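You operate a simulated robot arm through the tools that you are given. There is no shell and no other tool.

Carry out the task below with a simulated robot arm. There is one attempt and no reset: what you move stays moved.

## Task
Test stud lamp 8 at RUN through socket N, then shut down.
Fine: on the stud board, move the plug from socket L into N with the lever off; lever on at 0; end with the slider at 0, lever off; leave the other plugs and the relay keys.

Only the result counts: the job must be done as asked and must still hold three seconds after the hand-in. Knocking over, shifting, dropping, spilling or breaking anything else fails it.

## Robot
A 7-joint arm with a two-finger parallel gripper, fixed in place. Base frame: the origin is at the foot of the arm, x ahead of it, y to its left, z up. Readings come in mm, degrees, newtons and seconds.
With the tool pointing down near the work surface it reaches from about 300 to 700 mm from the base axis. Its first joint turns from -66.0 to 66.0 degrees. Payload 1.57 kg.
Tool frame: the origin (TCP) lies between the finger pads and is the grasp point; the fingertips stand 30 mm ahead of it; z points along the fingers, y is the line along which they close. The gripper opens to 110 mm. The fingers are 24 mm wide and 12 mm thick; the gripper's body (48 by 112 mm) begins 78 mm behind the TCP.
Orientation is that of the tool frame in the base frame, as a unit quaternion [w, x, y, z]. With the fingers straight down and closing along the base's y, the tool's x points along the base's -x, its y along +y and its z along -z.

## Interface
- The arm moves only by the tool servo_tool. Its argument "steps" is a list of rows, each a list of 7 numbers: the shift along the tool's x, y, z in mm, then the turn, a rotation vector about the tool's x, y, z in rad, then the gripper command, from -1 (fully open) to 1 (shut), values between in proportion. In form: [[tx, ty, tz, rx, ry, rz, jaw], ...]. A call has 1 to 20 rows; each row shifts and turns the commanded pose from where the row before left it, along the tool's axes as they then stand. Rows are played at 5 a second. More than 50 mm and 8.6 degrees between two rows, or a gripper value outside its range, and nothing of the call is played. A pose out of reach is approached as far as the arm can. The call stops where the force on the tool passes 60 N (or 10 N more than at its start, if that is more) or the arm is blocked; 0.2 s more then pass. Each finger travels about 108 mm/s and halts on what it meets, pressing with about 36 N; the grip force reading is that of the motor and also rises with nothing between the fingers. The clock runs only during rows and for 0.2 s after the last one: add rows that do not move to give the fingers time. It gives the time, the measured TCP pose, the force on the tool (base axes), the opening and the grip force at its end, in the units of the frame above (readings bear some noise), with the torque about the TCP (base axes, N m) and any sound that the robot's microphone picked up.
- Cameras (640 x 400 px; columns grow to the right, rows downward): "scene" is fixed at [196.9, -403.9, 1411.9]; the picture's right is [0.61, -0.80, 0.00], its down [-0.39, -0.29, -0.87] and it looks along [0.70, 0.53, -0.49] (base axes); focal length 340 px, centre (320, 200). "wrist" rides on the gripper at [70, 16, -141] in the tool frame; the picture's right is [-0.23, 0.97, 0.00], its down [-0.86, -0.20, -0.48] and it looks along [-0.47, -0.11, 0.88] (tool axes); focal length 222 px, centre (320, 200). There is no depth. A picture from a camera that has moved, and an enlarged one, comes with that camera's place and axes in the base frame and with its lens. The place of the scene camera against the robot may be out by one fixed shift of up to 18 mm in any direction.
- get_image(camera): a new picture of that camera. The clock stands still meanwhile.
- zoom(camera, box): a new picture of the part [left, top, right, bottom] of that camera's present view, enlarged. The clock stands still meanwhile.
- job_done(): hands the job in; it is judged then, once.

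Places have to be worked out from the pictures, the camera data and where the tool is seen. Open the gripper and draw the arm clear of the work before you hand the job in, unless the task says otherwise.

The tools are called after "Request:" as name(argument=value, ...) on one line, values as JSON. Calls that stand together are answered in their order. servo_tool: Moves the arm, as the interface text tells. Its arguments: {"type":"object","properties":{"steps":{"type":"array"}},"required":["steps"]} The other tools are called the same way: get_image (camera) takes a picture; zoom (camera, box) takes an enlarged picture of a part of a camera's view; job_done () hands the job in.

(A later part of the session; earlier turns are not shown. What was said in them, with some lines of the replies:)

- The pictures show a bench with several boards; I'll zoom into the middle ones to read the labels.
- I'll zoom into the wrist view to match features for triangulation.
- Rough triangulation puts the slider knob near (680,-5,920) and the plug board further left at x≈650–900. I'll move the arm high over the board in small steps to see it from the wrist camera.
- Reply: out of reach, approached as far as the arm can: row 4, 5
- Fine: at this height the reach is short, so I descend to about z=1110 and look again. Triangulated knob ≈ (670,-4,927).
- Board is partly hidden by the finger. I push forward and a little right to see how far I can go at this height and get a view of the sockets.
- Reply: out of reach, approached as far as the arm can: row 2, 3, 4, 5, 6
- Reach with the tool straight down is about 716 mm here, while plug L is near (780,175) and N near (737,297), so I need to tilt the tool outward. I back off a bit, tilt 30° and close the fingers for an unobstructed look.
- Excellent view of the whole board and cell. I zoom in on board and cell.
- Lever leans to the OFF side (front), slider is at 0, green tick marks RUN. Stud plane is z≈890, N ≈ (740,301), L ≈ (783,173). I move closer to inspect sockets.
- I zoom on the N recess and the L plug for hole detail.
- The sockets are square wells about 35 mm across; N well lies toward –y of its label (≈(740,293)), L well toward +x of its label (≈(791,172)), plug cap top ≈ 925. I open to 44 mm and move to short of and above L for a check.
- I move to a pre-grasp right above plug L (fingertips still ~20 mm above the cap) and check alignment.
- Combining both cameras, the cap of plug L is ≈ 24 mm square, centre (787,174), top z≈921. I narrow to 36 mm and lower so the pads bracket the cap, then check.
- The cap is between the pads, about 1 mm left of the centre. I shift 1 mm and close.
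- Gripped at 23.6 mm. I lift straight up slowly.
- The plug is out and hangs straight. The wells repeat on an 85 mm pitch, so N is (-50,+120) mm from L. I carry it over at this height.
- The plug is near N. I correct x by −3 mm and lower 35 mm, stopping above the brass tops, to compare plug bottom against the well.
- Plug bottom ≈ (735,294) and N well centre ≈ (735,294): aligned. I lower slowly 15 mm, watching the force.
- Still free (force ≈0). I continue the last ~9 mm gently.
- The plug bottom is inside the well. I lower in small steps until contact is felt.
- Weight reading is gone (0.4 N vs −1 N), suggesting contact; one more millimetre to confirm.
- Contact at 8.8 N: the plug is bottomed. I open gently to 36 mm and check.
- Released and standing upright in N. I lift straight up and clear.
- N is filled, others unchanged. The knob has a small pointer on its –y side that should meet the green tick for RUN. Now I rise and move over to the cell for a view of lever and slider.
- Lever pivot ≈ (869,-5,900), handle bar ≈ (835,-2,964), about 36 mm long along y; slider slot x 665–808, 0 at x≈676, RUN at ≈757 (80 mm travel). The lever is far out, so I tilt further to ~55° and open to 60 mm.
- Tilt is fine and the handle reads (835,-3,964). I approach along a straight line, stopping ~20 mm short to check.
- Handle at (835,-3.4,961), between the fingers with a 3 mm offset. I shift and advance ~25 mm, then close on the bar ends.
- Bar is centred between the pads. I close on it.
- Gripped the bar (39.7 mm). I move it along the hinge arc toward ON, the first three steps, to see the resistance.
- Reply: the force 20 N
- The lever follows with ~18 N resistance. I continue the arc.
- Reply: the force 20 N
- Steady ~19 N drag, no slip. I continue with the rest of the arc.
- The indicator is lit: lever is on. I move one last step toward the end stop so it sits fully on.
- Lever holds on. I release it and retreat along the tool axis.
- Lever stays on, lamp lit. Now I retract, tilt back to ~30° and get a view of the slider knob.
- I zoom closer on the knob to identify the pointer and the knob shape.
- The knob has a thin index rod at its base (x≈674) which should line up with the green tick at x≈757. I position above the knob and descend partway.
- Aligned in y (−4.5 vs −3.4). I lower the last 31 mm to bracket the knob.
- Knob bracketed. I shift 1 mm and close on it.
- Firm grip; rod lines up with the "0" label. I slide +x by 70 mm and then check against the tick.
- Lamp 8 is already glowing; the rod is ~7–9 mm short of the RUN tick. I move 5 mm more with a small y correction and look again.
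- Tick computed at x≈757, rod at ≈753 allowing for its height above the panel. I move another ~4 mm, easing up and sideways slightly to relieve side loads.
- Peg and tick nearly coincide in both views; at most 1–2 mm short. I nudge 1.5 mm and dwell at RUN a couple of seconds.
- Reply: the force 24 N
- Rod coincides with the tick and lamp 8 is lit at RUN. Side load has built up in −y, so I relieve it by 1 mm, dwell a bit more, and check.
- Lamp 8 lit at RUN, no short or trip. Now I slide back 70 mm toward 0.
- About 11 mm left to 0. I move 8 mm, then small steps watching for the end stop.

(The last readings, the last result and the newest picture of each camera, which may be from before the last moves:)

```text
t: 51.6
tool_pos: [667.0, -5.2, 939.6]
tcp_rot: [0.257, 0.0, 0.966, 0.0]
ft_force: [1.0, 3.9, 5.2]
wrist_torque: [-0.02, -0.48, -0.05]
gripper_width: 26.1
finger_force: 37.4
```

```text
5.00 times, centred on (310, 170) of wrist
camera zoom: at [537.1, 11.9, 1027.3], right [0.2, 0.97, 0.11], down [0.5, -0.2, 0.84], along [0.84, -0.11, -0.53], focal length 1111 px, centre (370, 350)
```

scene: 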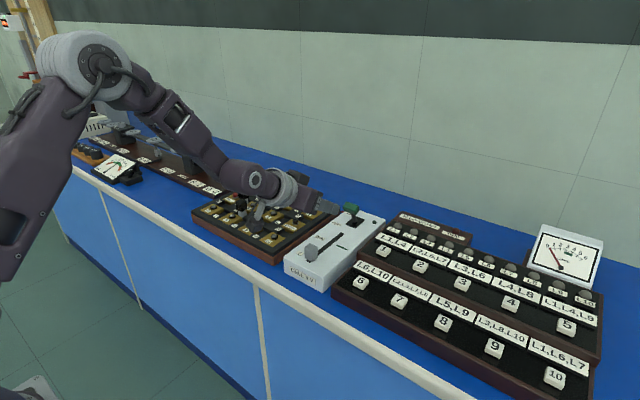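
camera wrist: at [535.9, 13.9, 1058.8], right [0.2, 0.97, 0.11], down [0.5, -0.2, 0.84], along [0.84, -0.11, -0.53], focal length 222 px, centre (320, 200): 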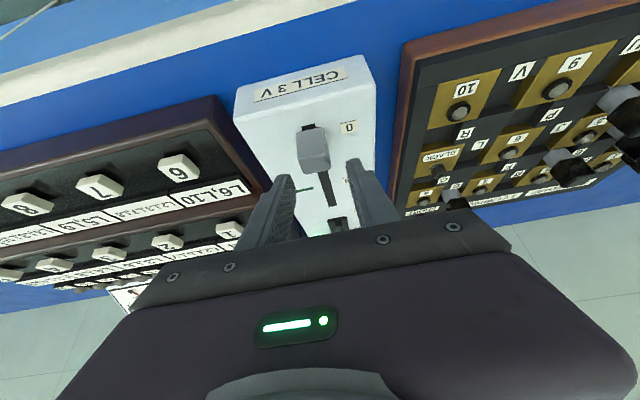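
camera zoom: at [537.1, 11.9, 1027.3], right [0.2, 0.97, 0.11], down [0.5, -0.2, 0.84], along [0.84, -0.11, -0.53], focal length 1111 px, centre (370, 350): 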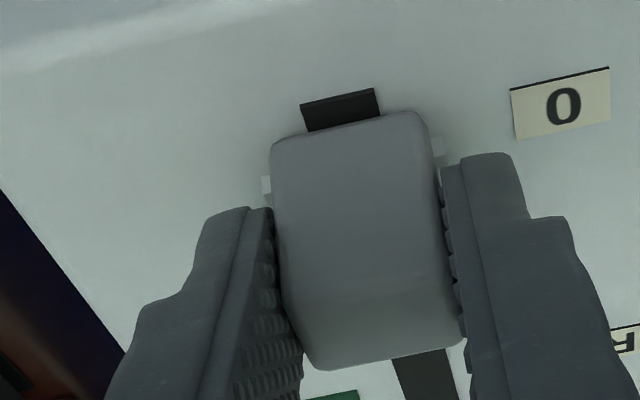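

Nearly identical to the starting picture at 0. One more mm toward the stop to be sure.

Request:
servo_tool(steps=[[0.9, 0, -0.5, 0, 0, 0, 1], [0, 0, 0, 0, 0, 0, 1]])

Request:
zoom(camera="wrist", box=[240, 90, 400, 230])

Request:
zoom(camera="scene", box=[285, 215, 365, 275])

```text
t: 52.2
tool_pos: [666.3, -4.5, 939.0]
tcp_rot: [0.258, -0.002, 0.966, 0.001]
ft_force: [7.3, 2.2, 7.1]
wrist_torque: [0.01, 0.76, -0.02]
gripper_width: 25.7
finger_force: 37.0
```

```text
2.86 times, centred on (320, 160) of wrist
camera zoom: at [536.4, 12.0, 1027.3], right [0.2, 0.97, 0.11], down [0.5, -0.2, 0.84], along [0.84, -0.11, -0.53], focal length 635 px, centre (320, 314)
```

zoom: 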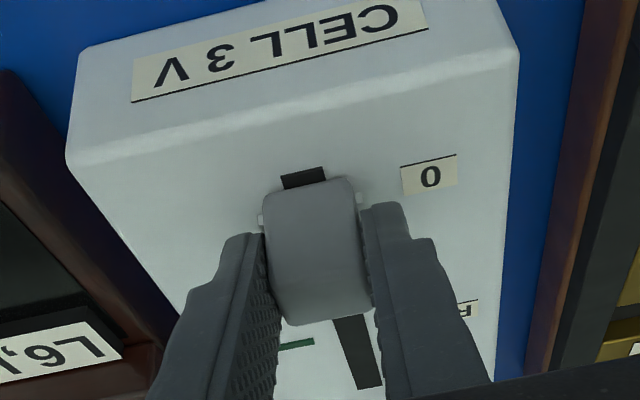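

```text
6.67 times, centred on (325, 245) of scene
camera zoom: at [197.0, -403.9, 1411.9], right [0.61, -0.8, 0.0], down [-0.39, -0.29, -0.87], along [0.7, 0.53, -0.49], focal length 2268 px, centre (287, -100)
```

zoom: 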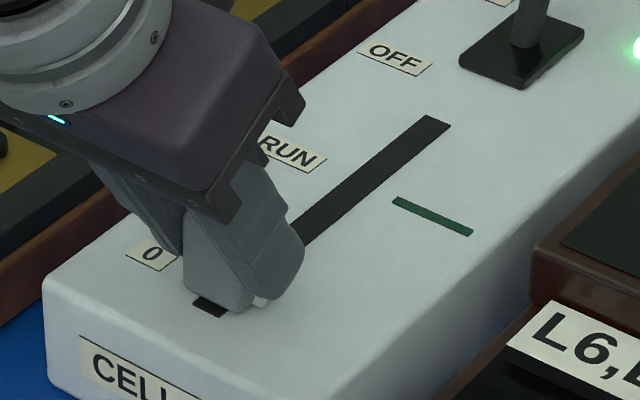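

End stop felt (7 N), picture identical to the initial 0. I release and lift straight up.

Request:
servo_tool(steps=[[0, 0, 0, 0, 0, 0, 0.45], [0, 0, 0, 0, 0, 0, 0.3], [0, 0, 0, 0, 0, 0, 0.2], [-7.45, 0, -13, 0, 0, 0, 0.2], [-9.94, 0, -17.4, 0, 0, 0, 0.2], [-9.94, 0, -17.4, 0, 0, 0, 0.2], [-9.94, 0, -17.4, 0, 0, 0, 0.2], [-9.94, 0, -17.4, 0, 0, 0, 0.2], [0, 0, 0, 0, 0, 0, 0.2]])

Request:
get_image(camera="wrist")

Request:
zoom(camera="scene", box=[190, 150, 400, 300])

```text
t: 54.2
tool_pos: [667.4, -4.8, 1034.5]
tcp_rot: [0.257, 0.0, 0.966, 0.0]
ft_force: [-0.3, 0.8, -0.2]
wrist_torque: [0.01, -0.02, -0.03]
gripper_width: 44.0
finger_force: 0.0
```

```text
taken
camera wrist: at [536.8, 11.4, 1122.5], right [0.2, 0.97, 0.11], down [0.5, -0.2, 0.84], along [0.84, -0.11, -0.53], focal length 222 px, centre (320, 200)
```

wrist: 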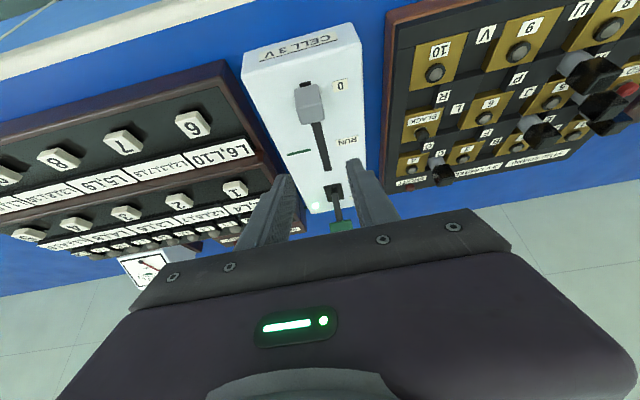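

```text
2.67 times, centred on (295, 225) of scene
camera zoom: at [196.9, -403.9, 1411.9], right [0.61, -0.8, 0.0], down [-0.39, -0.29, -0.87], along [0.7, 0.53, -0.49], focal length 907 px, centre (387, 133)
```

zoom: 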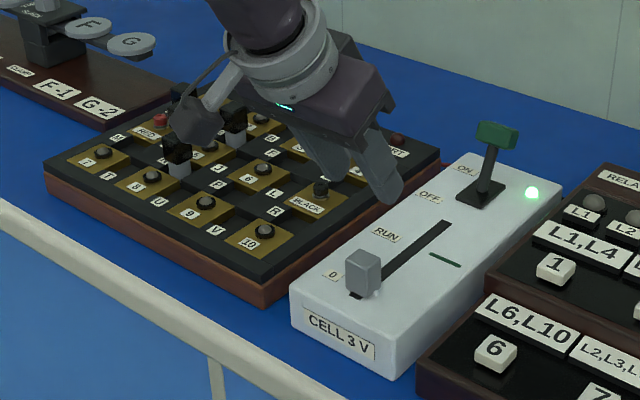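

Slider at 0, lamps dark, lever still on. Now I tilt again to 55° and retrace to the pre-grasp pose for the lever.

Request:
servo_tool(steps=[[0, 0, 0, 0, -0.11, 0, 0], [0, 0, 0, 0, -0.11, 0, -0.09], [0, 0, 0, 0, -0.11, 0, -0.09], [0, 0, 0, 0, -0.11, 0, -0.09], [-19.3, 0, 14.5, 0, 0, 0, -0.09], [-19.3, 0, 14.5, 0, 0, 0, -0.09], [-19.3, 0, 14.5, 0, 0, 0, -0.09], [-19.3, 0, 14.5, 0, 0, 0, -0.09], [0, 0, 30, 0, 0, 0, -0.09], [0, 0, 30, 0, 0, 0, -0.09], [0, 0, 30, 0, 0, 0, -0.09], [0, 0, 20, 0, 0, 0, -0.09], [0, 0, 0, 0, 0, 0, -0.09]])

Request:
get_image(camera="wrist")

Request:
zoom(camera="wrist", box=[240, 90, 400, 230])

```text
t: 57.0
tool_pos: [846.6, -4.5, 1000.7]
tcp_rot: [0.462, 0.001, 0.887, -0.001]
ft_force: [0.9, 0.0, -0.1]
wrist_torque: [-0.01, -0.03, 0.0]
gripper_width: 60.1
finger_force: 0.1
```

```text
taken
camera wrist: at [692.5, 11.5, 1024.4], right [0.13, 0.97, 0.19], down [0.1, -0.2, 0.97], along [0.99, -0.11, -0.12], focal length 222 px, centre (320, 200)
```

wrist: 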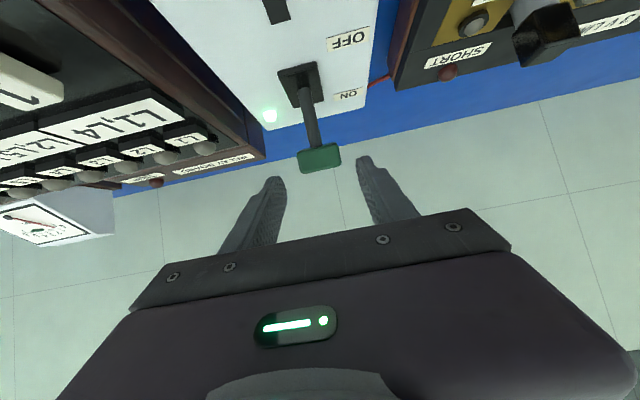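

```text
2.86 times, centred on (320, 160) of wrist
camera zoom: at [692.5, 11.5, 1024.4], right [0.13, 0.97, 0.19], down [0.1, -0.2, 0.97], along [0.99, -0.11, -0.12], focal length 635 px, centre (320, 314)
```

zoom: 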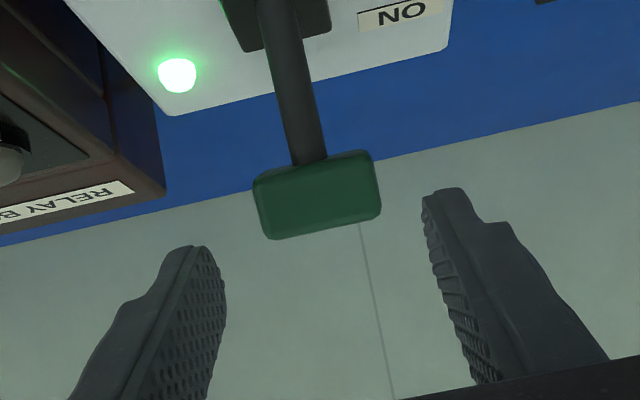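

Handle centred (y≈−5). I advance to the previous grip pose.

Request:
servo_tool(steps=[[-1.5, -0.3, 18, 0, 0, 0, -0.09], [-1.5, -0.3, 18, 0, 0, 0, -0.09], [-1.5, 0, 15.8, 0, 0, 0, -0.09], [0, 0, 0, 0, 0, 0, -0.09]])

Request:
zoom(camera="wrist", box=[240, 90, 400, 230])

```text
t: 58.0
tool_pos: [888.2, 1.3, 974.8]
tcp_rot: [0.459, -0.008, 0.889, 0.005]
ft_force: [1.0, -0.1, -0.2]
wrist_torque: [-0.01, -0.02, -0.01]
gripper_width: 59.9
finger_force: 0.0
out of reach, approached as far as the arm can: row 3
```

```text
2.86 times, centred on (320, 160) of wrist
camera zoom: at [733.8, 15.5, 999.3], right [0.11, 0.98, 0.19], down [0.11, -0.2, 0.97], along [0.99, -0.09, -0.13], focal length 635 px, centre (320, 314)
```

zoom: 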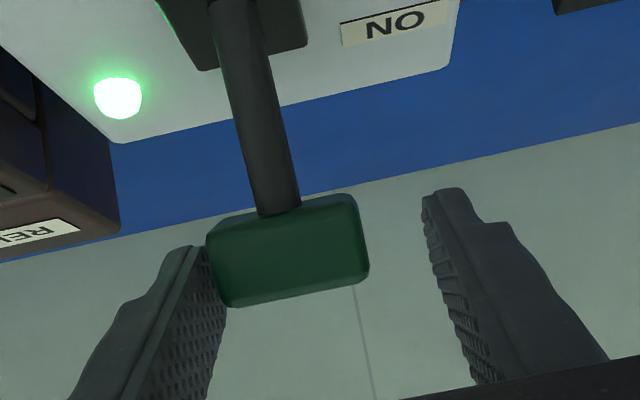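

At the reach limit the tool drifted +6 mm in y. I back 3 mm and shift −6.4 mm to recentre.

Request:
servo_tool(steps=[[1.0, -3.2, -1.2, 0, 0, 0, -0.09], [0.7, -3.2, -1.3, 0, 0, 0, -0.09], [0, 0, 0, 0, 0, 0, -0.09]])

Request:
zoom(camera="wrist", box=[240, 90, 400, 230])

```text
t: 58.8
tool_pos: [888.2, -12.8, 974.5]
tcp_rot: [0.462, 0.0, 0.887, 0.0]
ft_force: [-1.2, -1.1, 0.1]
wrist_torque: [0.02, 0.01, 0.03]
gripper_width: 59.9
finger_force: 0.0
```

```text
2.86 times, centred on (320, 160) of wrist
camera zoom: at [734.7, 3.9, 999.6], right [0.13, 0.97, 0.19], down [0.1, -0.2, 0.97], along [0.99, -0.11, -0.12], focal length 635 px, centre (320, 314)
```

zoom: 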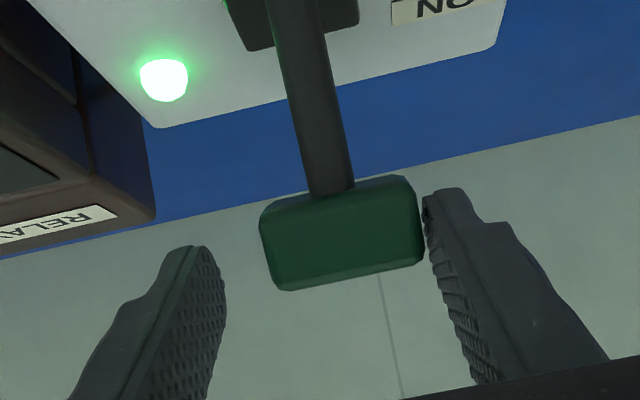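

The commanded pose had been right; it now sits 7 mm too far to −y. I shift back +7.

Request:
servo_tool(steps=[[0, 3.5, 0, 0, 0, 0, -0.09], [0, 3.7, 0, 0, 0, 0, -0.09], [0, 0, 0, 0, 0, 0, -0.09]])

Request:
zoom(camera="wrist", box=[240, 90, 400, 230])

```text
t: 59.6
tool_pos: [890.0, -5.1, 975.9]
tcp_rot: [0.462, -0.001, 0.887, 0.001]
ft_force: [-0.2, -0.5, 0.0]
wrist_torque: [0.01, 0.0, 0.0]
gripper_width: 60.1
finger_force: 0.0
```

```text
2.86 times, centred on (320, 160) of wrist
camera zoom: at [735.1, 11.6, 1000.0], right [0.13, 0.97, 0.19], down [0.1, -0.2, 0.97], along [0.99, -0.11, -0.12], focal length 635 px, centre (320, 314)
```

zoom: 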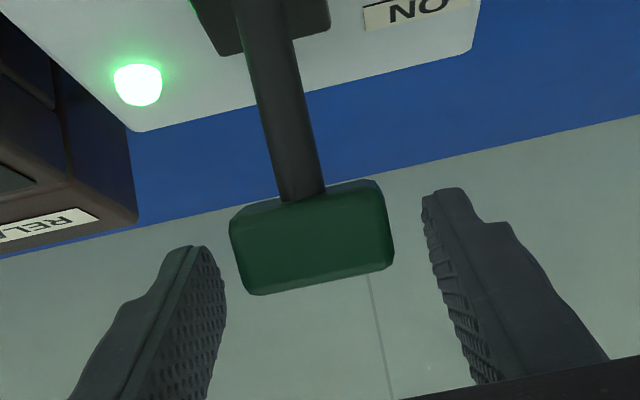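

Centred. I close on the handle.

Request:
servo_tool(steps=[[0, 0, 0, 0, 0, 0, 0.15], [0, 0, 0, 0, 0, 0, 0.3], [0, 0, 0, 0, 0, 0, 0.6], [0, 0, 0, 0, 0, 0, 1], [0, 0, 0, 0, 0, 0, 1]])

Request:
servo_tool(steps=[[1.19, 0, -7.1, 0, 0, 0, 1], [1.96, 0, -6.81, 0, 0, 0, 1], [2.55, 0, -6.52, 0, 0, 0, 1], [3.2, 0, -6.31, 0, 0, 0, 1], [0, 0, 0, 0, 0, 0, 1]])

Request:
zoom(camera="wrist", box=[240, 90, 400, 230])

```text
t: 60.8
tool_pos: [889.6, -5.4, 975.4]
tcp_rot: [0.461, 0.001, 0.887, 0.0]
ft_force: [0.1, 4.4, 0.3]
wrist_torque: [0.03, 0.0, -0.01]
gripper_width: 39.4
finger_force: 44.2
```

```text
t: 62.0
tool_pos: [862.9, -6.0, 983.5]
tcp_rot: [0.462, -0.001, 0.887, 0.001]
ft_force: [17.1, 2.9, -9.5]
wrist_torque: [-0.01, -1.33, 0.06]
gripper_width: 39.5
finger_force: 44.3
```

```text
2.86 times, centred on (320, 160) of wrist
camera zoom: at [708.6, 11.9, 1008.2], right [0.13, 0.97, 0.19], down [0.1, -0.2, 0.97], along [0.99, -0.11, -0.12], focal length 635 px, centre (320, 314)
```

zoom: 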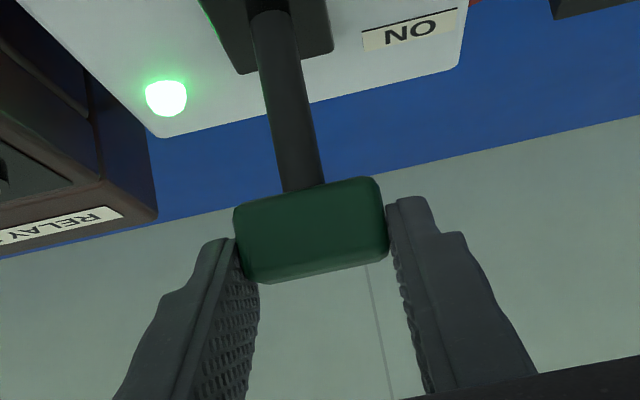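

Lever follows; I sit ~3 mm high, so I continue the arc with a slight downward correction.

Request:
servo_tool(steps=[[4.15, 0, -5.64, 0, 0, 0, 1], [4.7, 0, -5.25, 0, 0, 0, 1], [5.24, 0, -4.87, 0, 0, 0, 1], [5.66, 0, -4.33, 0, 0, 0, 1], [0, 0, 0, 0, 0, 0, 1]])

Request:
zoom(camera="wrist", box=[240, 90, 400, 230])

```text
t: 63.2
tool_pos: [835.0, -3.5, 982.1]
tcp_rot: [0.465, -0.001, 0.885, 0.0]
ft_force: [13.5, 7.8, 13.6]
wrist_torque: [0.11, -1.63, 0.04]
gripper_width: 39.5
finger_force: 44.8
```

```text
2.86 times, centred on (320, 160) of wrist
camera zoom: at [680.6, 11.7, 1004.8], right [0.13, 0.97, 0.19], down [0.09, -0.2, 0.98], along [0.99, -0.11, -0.11], focal length 635 px, centre (320, 314)
```

zoom: 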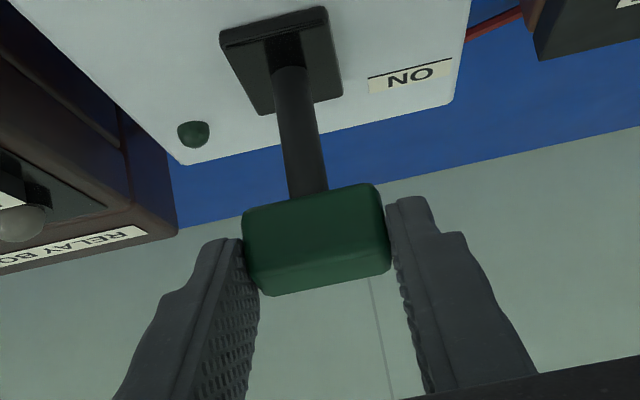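

Indicator is off. Two more steps to bring the lever to its original OFF position.

Request:
servo_tool(steps=[[5.26, 0, -3.15, 0, 0, 0, 1], [5.4, 0, -3.0, 0, 0, 0, 1], [0, 0, 0, 0, 0, 0, 1]])

Request:
zoom(camera="wrist", box=[240, 90, 400, 230])

```text
t: 64.0
tool_pos: [825.5, -3.9, 975.9]
tcp_rot: [0.466, 0.0, 0.885, 0.0]
ft_force: [10.7, 8.4, 20.4]
wrist_torque: [0.12, -1.72, 0.1]
gripper_width: 39.3
finger_force: 44.7
```

```text
2.86 times, centred on (320, 160) of wrist
camera zoom: at [670.4, 11.7, 998.6], right [0.13, 0.97, 0.19], down [0.09, -0.2, 0.98], along [0.99, -0.11, -0.11], focal length 635 px, centre (320, 314)
```

zoom: 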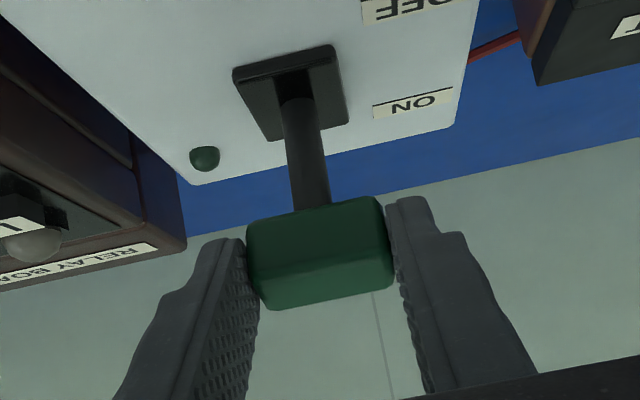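

Nearly home; one more small step to the stop.

Request:
servo_tool(steps=[[2.66, 0, -1.19, 0, 0, 0, 1], [0, 0, 0, 0, 0, 0, 1]])

Request:
zoom(camera="wrist", box=[240, 90, 400, 230])

```text
t: 64.6
tool_pos: [821.9, -4.3, 974.8]
tcp_rot: [0.466, -0.002, 0.885, 0.001]
ft_force: [11.5, 6.3, 21.5]
wrist_torque: [0.11, -1.71, 0.06]
gripper_width: 39.7
finger_force: 44.6
```

```text
2.86 times, centred on (320, 160) of wrist
camera zoom: at [668.1, 11.8, 997.0], right [0.13, 0.97, 0.19], down [0.09, -0.2, 0.98], along [0.99, -0.11, -0.11], focal length 635 px, centre (320, 314)
```

zoom: 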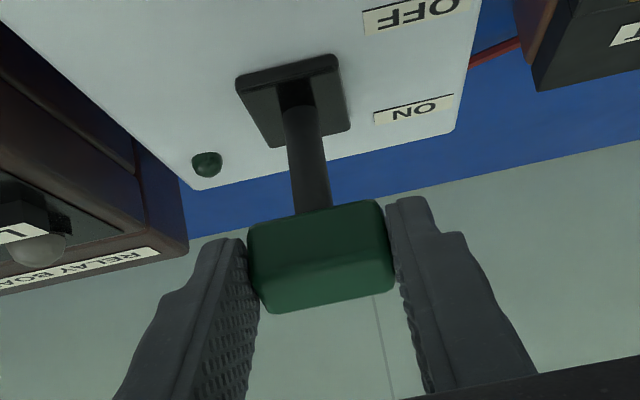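

Lever is back at its original OFF angle. I release and retreat along the tool axis.

Request:
servo_tool(steps=[[0, 0, 0, 0, 0, 0, 0.2], [0, 0, 0, 0, 0, 0, 0.0], [0, 0, 0, 0, 0, 0, -0.09], [0, 0, -12, 0, 0, 0, -0.09], [0, 0, -25, 0, 0, 0, -0.09], [0, 0, -30, 0, 0, 0, -0.09], [0, 0, -30, 0, 0, 0, -0.09], [0, 0, -30, 0, 0, 0, -0.09], [0, 0, -30, 0, 0, 0, -0.09], [0, 0, 0, 0, 0, 0, -0.09]])

Request:
get_image(camera="wrist")

Request:
zoom(camera="scene", box=[190, 150, 400, 300])

```text
t: 66.8
tool_pos: [692.2, -4.9, 1063.4]
tcp_rot: [0.462, 0.0, 0.887, 0.0]
ft_force: [0.6, -0.5, -0.1]
wrist_torque: [0.0, -0.01, 0.0]
gripper_width: 60.0
finger_force: 0.0
```

```text
taken
camera wrist: at [537.4, 11.7, 1087.7], right [0.13, 0.97, 0.19], down [0.1, -0.2, 0.97], along [0.99, -0.11, -0.12], focal length 222 px, centre (320, 200)
```

wrist: 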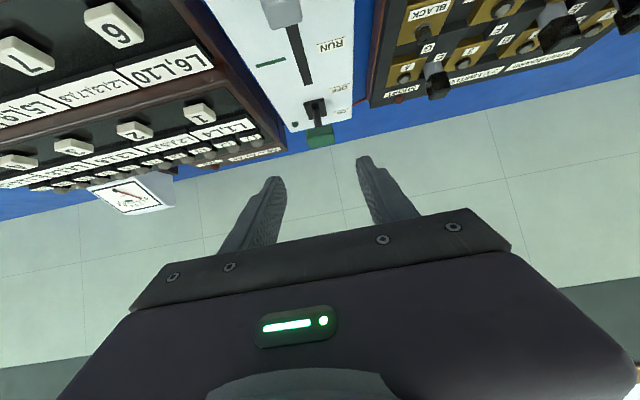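

```text
2.67 times, centred on (295, 225) of scene
camera zoom: at [196.9, -403.9, 1411.9], right [0.61, -0.8, 0.0], down [-0.39, -0.29, -0.87], along [0.7, 0.53, -0.49], focal length 907 px, centre (387, 133)
```

zoom: 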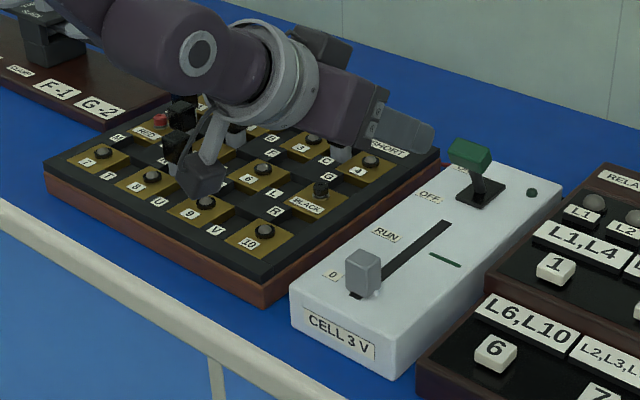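

Lever off, slider at 0, lamps dark. I draw the arm clear, open fully, and do a final check.

Request:
servo_tool(steps=[[0, 0, -30, 0, 0, 0, -0.3], [0, 0, -30, 0, 0, 0, -0.6], [0, 0, -30, 0, 0, 0, -1], [0, 0, -30, 0, 0, 0, -1], [0, 0, -30, 0, 0, 0, -1], [0, -10, 0, 0, 0.12, 0, -1], [0, -10, 0, 0, 0.12, 0, -1], [0, -10, 0, 0, 0.12, 0, -1], [0, -10, 0, 0, 0.12, 0, -1], [0, -10, -20, 0, 0, 0, -1], [20, -20, -20, 0, 0, 0, -1], [20, -20, -20, 0, 0, 0, -1], [0, 0, 0, 0, 0, 0, -1]])

Request:
get_image(camera="scene")

Request:
zoom(camera="scene", box=[180, 165, 400, 300])

Request:
get_image(camera="wrist")

```text
t: 69.6
tool_pos: [505.2, -92.6, 1183.0]
tcp_rot: [0.238, -0.001, 0.971, 0.0]
ft_force: [-0.3, 0.1, 0.1]
wrist_torque: [-0.03, 0.0, 0.03]
gripper_width: 109.9
finger_force: 0.0
```

```text
taken
```

scene: 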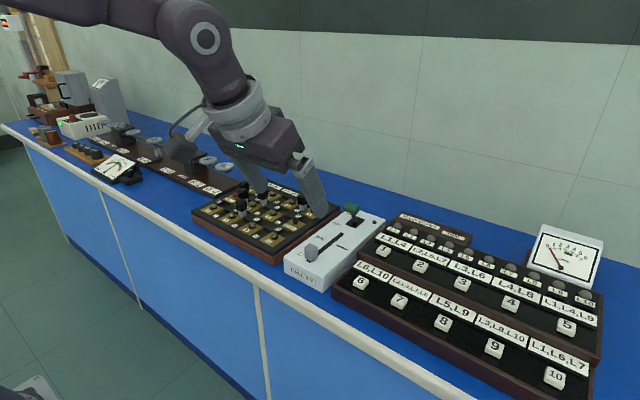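

```text
2.91 times, centred on (290, 232) of scene
camera zoom: at [196.9, -403.9, 1411.9], right [0.61, -0.8, 0.0], down [-0.39, -0.29, -0.87], along [0.7, 0.53, -0.49], focal length 990 px, centre (407, 106)
```

zoom: 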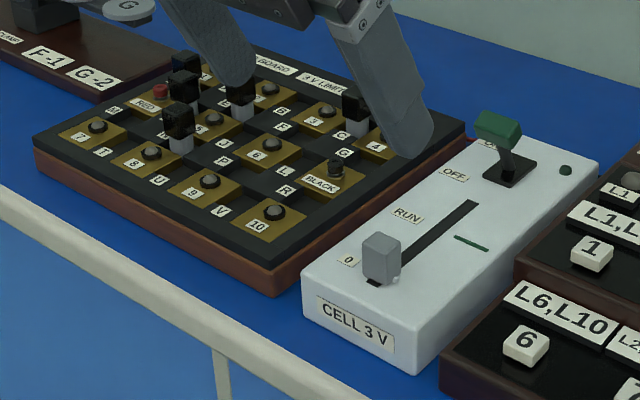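

```text
taken
camera wrist: at [379.8, -77.0, 1276.7], right [0.2, 0.97, 0.1], down [0.54, -0.2, 0.82], along [0.82, -0.11, -0.56], focal length 222 px, centre (320, 200)
```

wrist: 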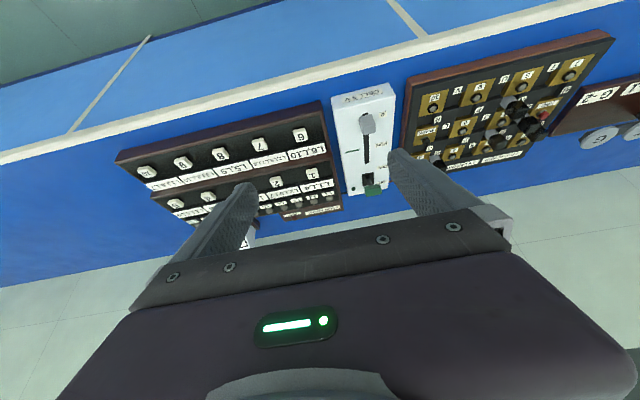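

The plug is in N, the other plugs and the relay keys are untouched, and the slider is at 0. The lever is off, the lamps are dark, and the arm is open and clear, so I hand in.

Request:
job_done()

```text
The job is handed in.
```

The test ran as asked: stud lamp 8 lit at RUN through socket N, and the cell is shut down again. I don't have the judge's verdict; this is what the pictures showed.

- **Plug:** I moved it from L to N with the lever off, and it stands upright in the N socket. The other plugs and the relay keys were not touched.
- **Lever on:** I switched it on with the slider at 0, and the green indicator lit.
- **RUN:** I set the slider to the green RUN tick, to within about 1 mm by eye, and held it there for about three seconds. Neither the SHORT nor the TRIP light came on while lamp 8 was lit.
- **Also lit:** Stud lamps 1, 2 and 5 and relay lamps L1–L3 came on too at RUN. I did not touch that side.
- **Shutdown:** The slider went back to its end stop at 0 first, then the lever went off. All lamps were dark at hand-in, with the gripper open and the arm clear.
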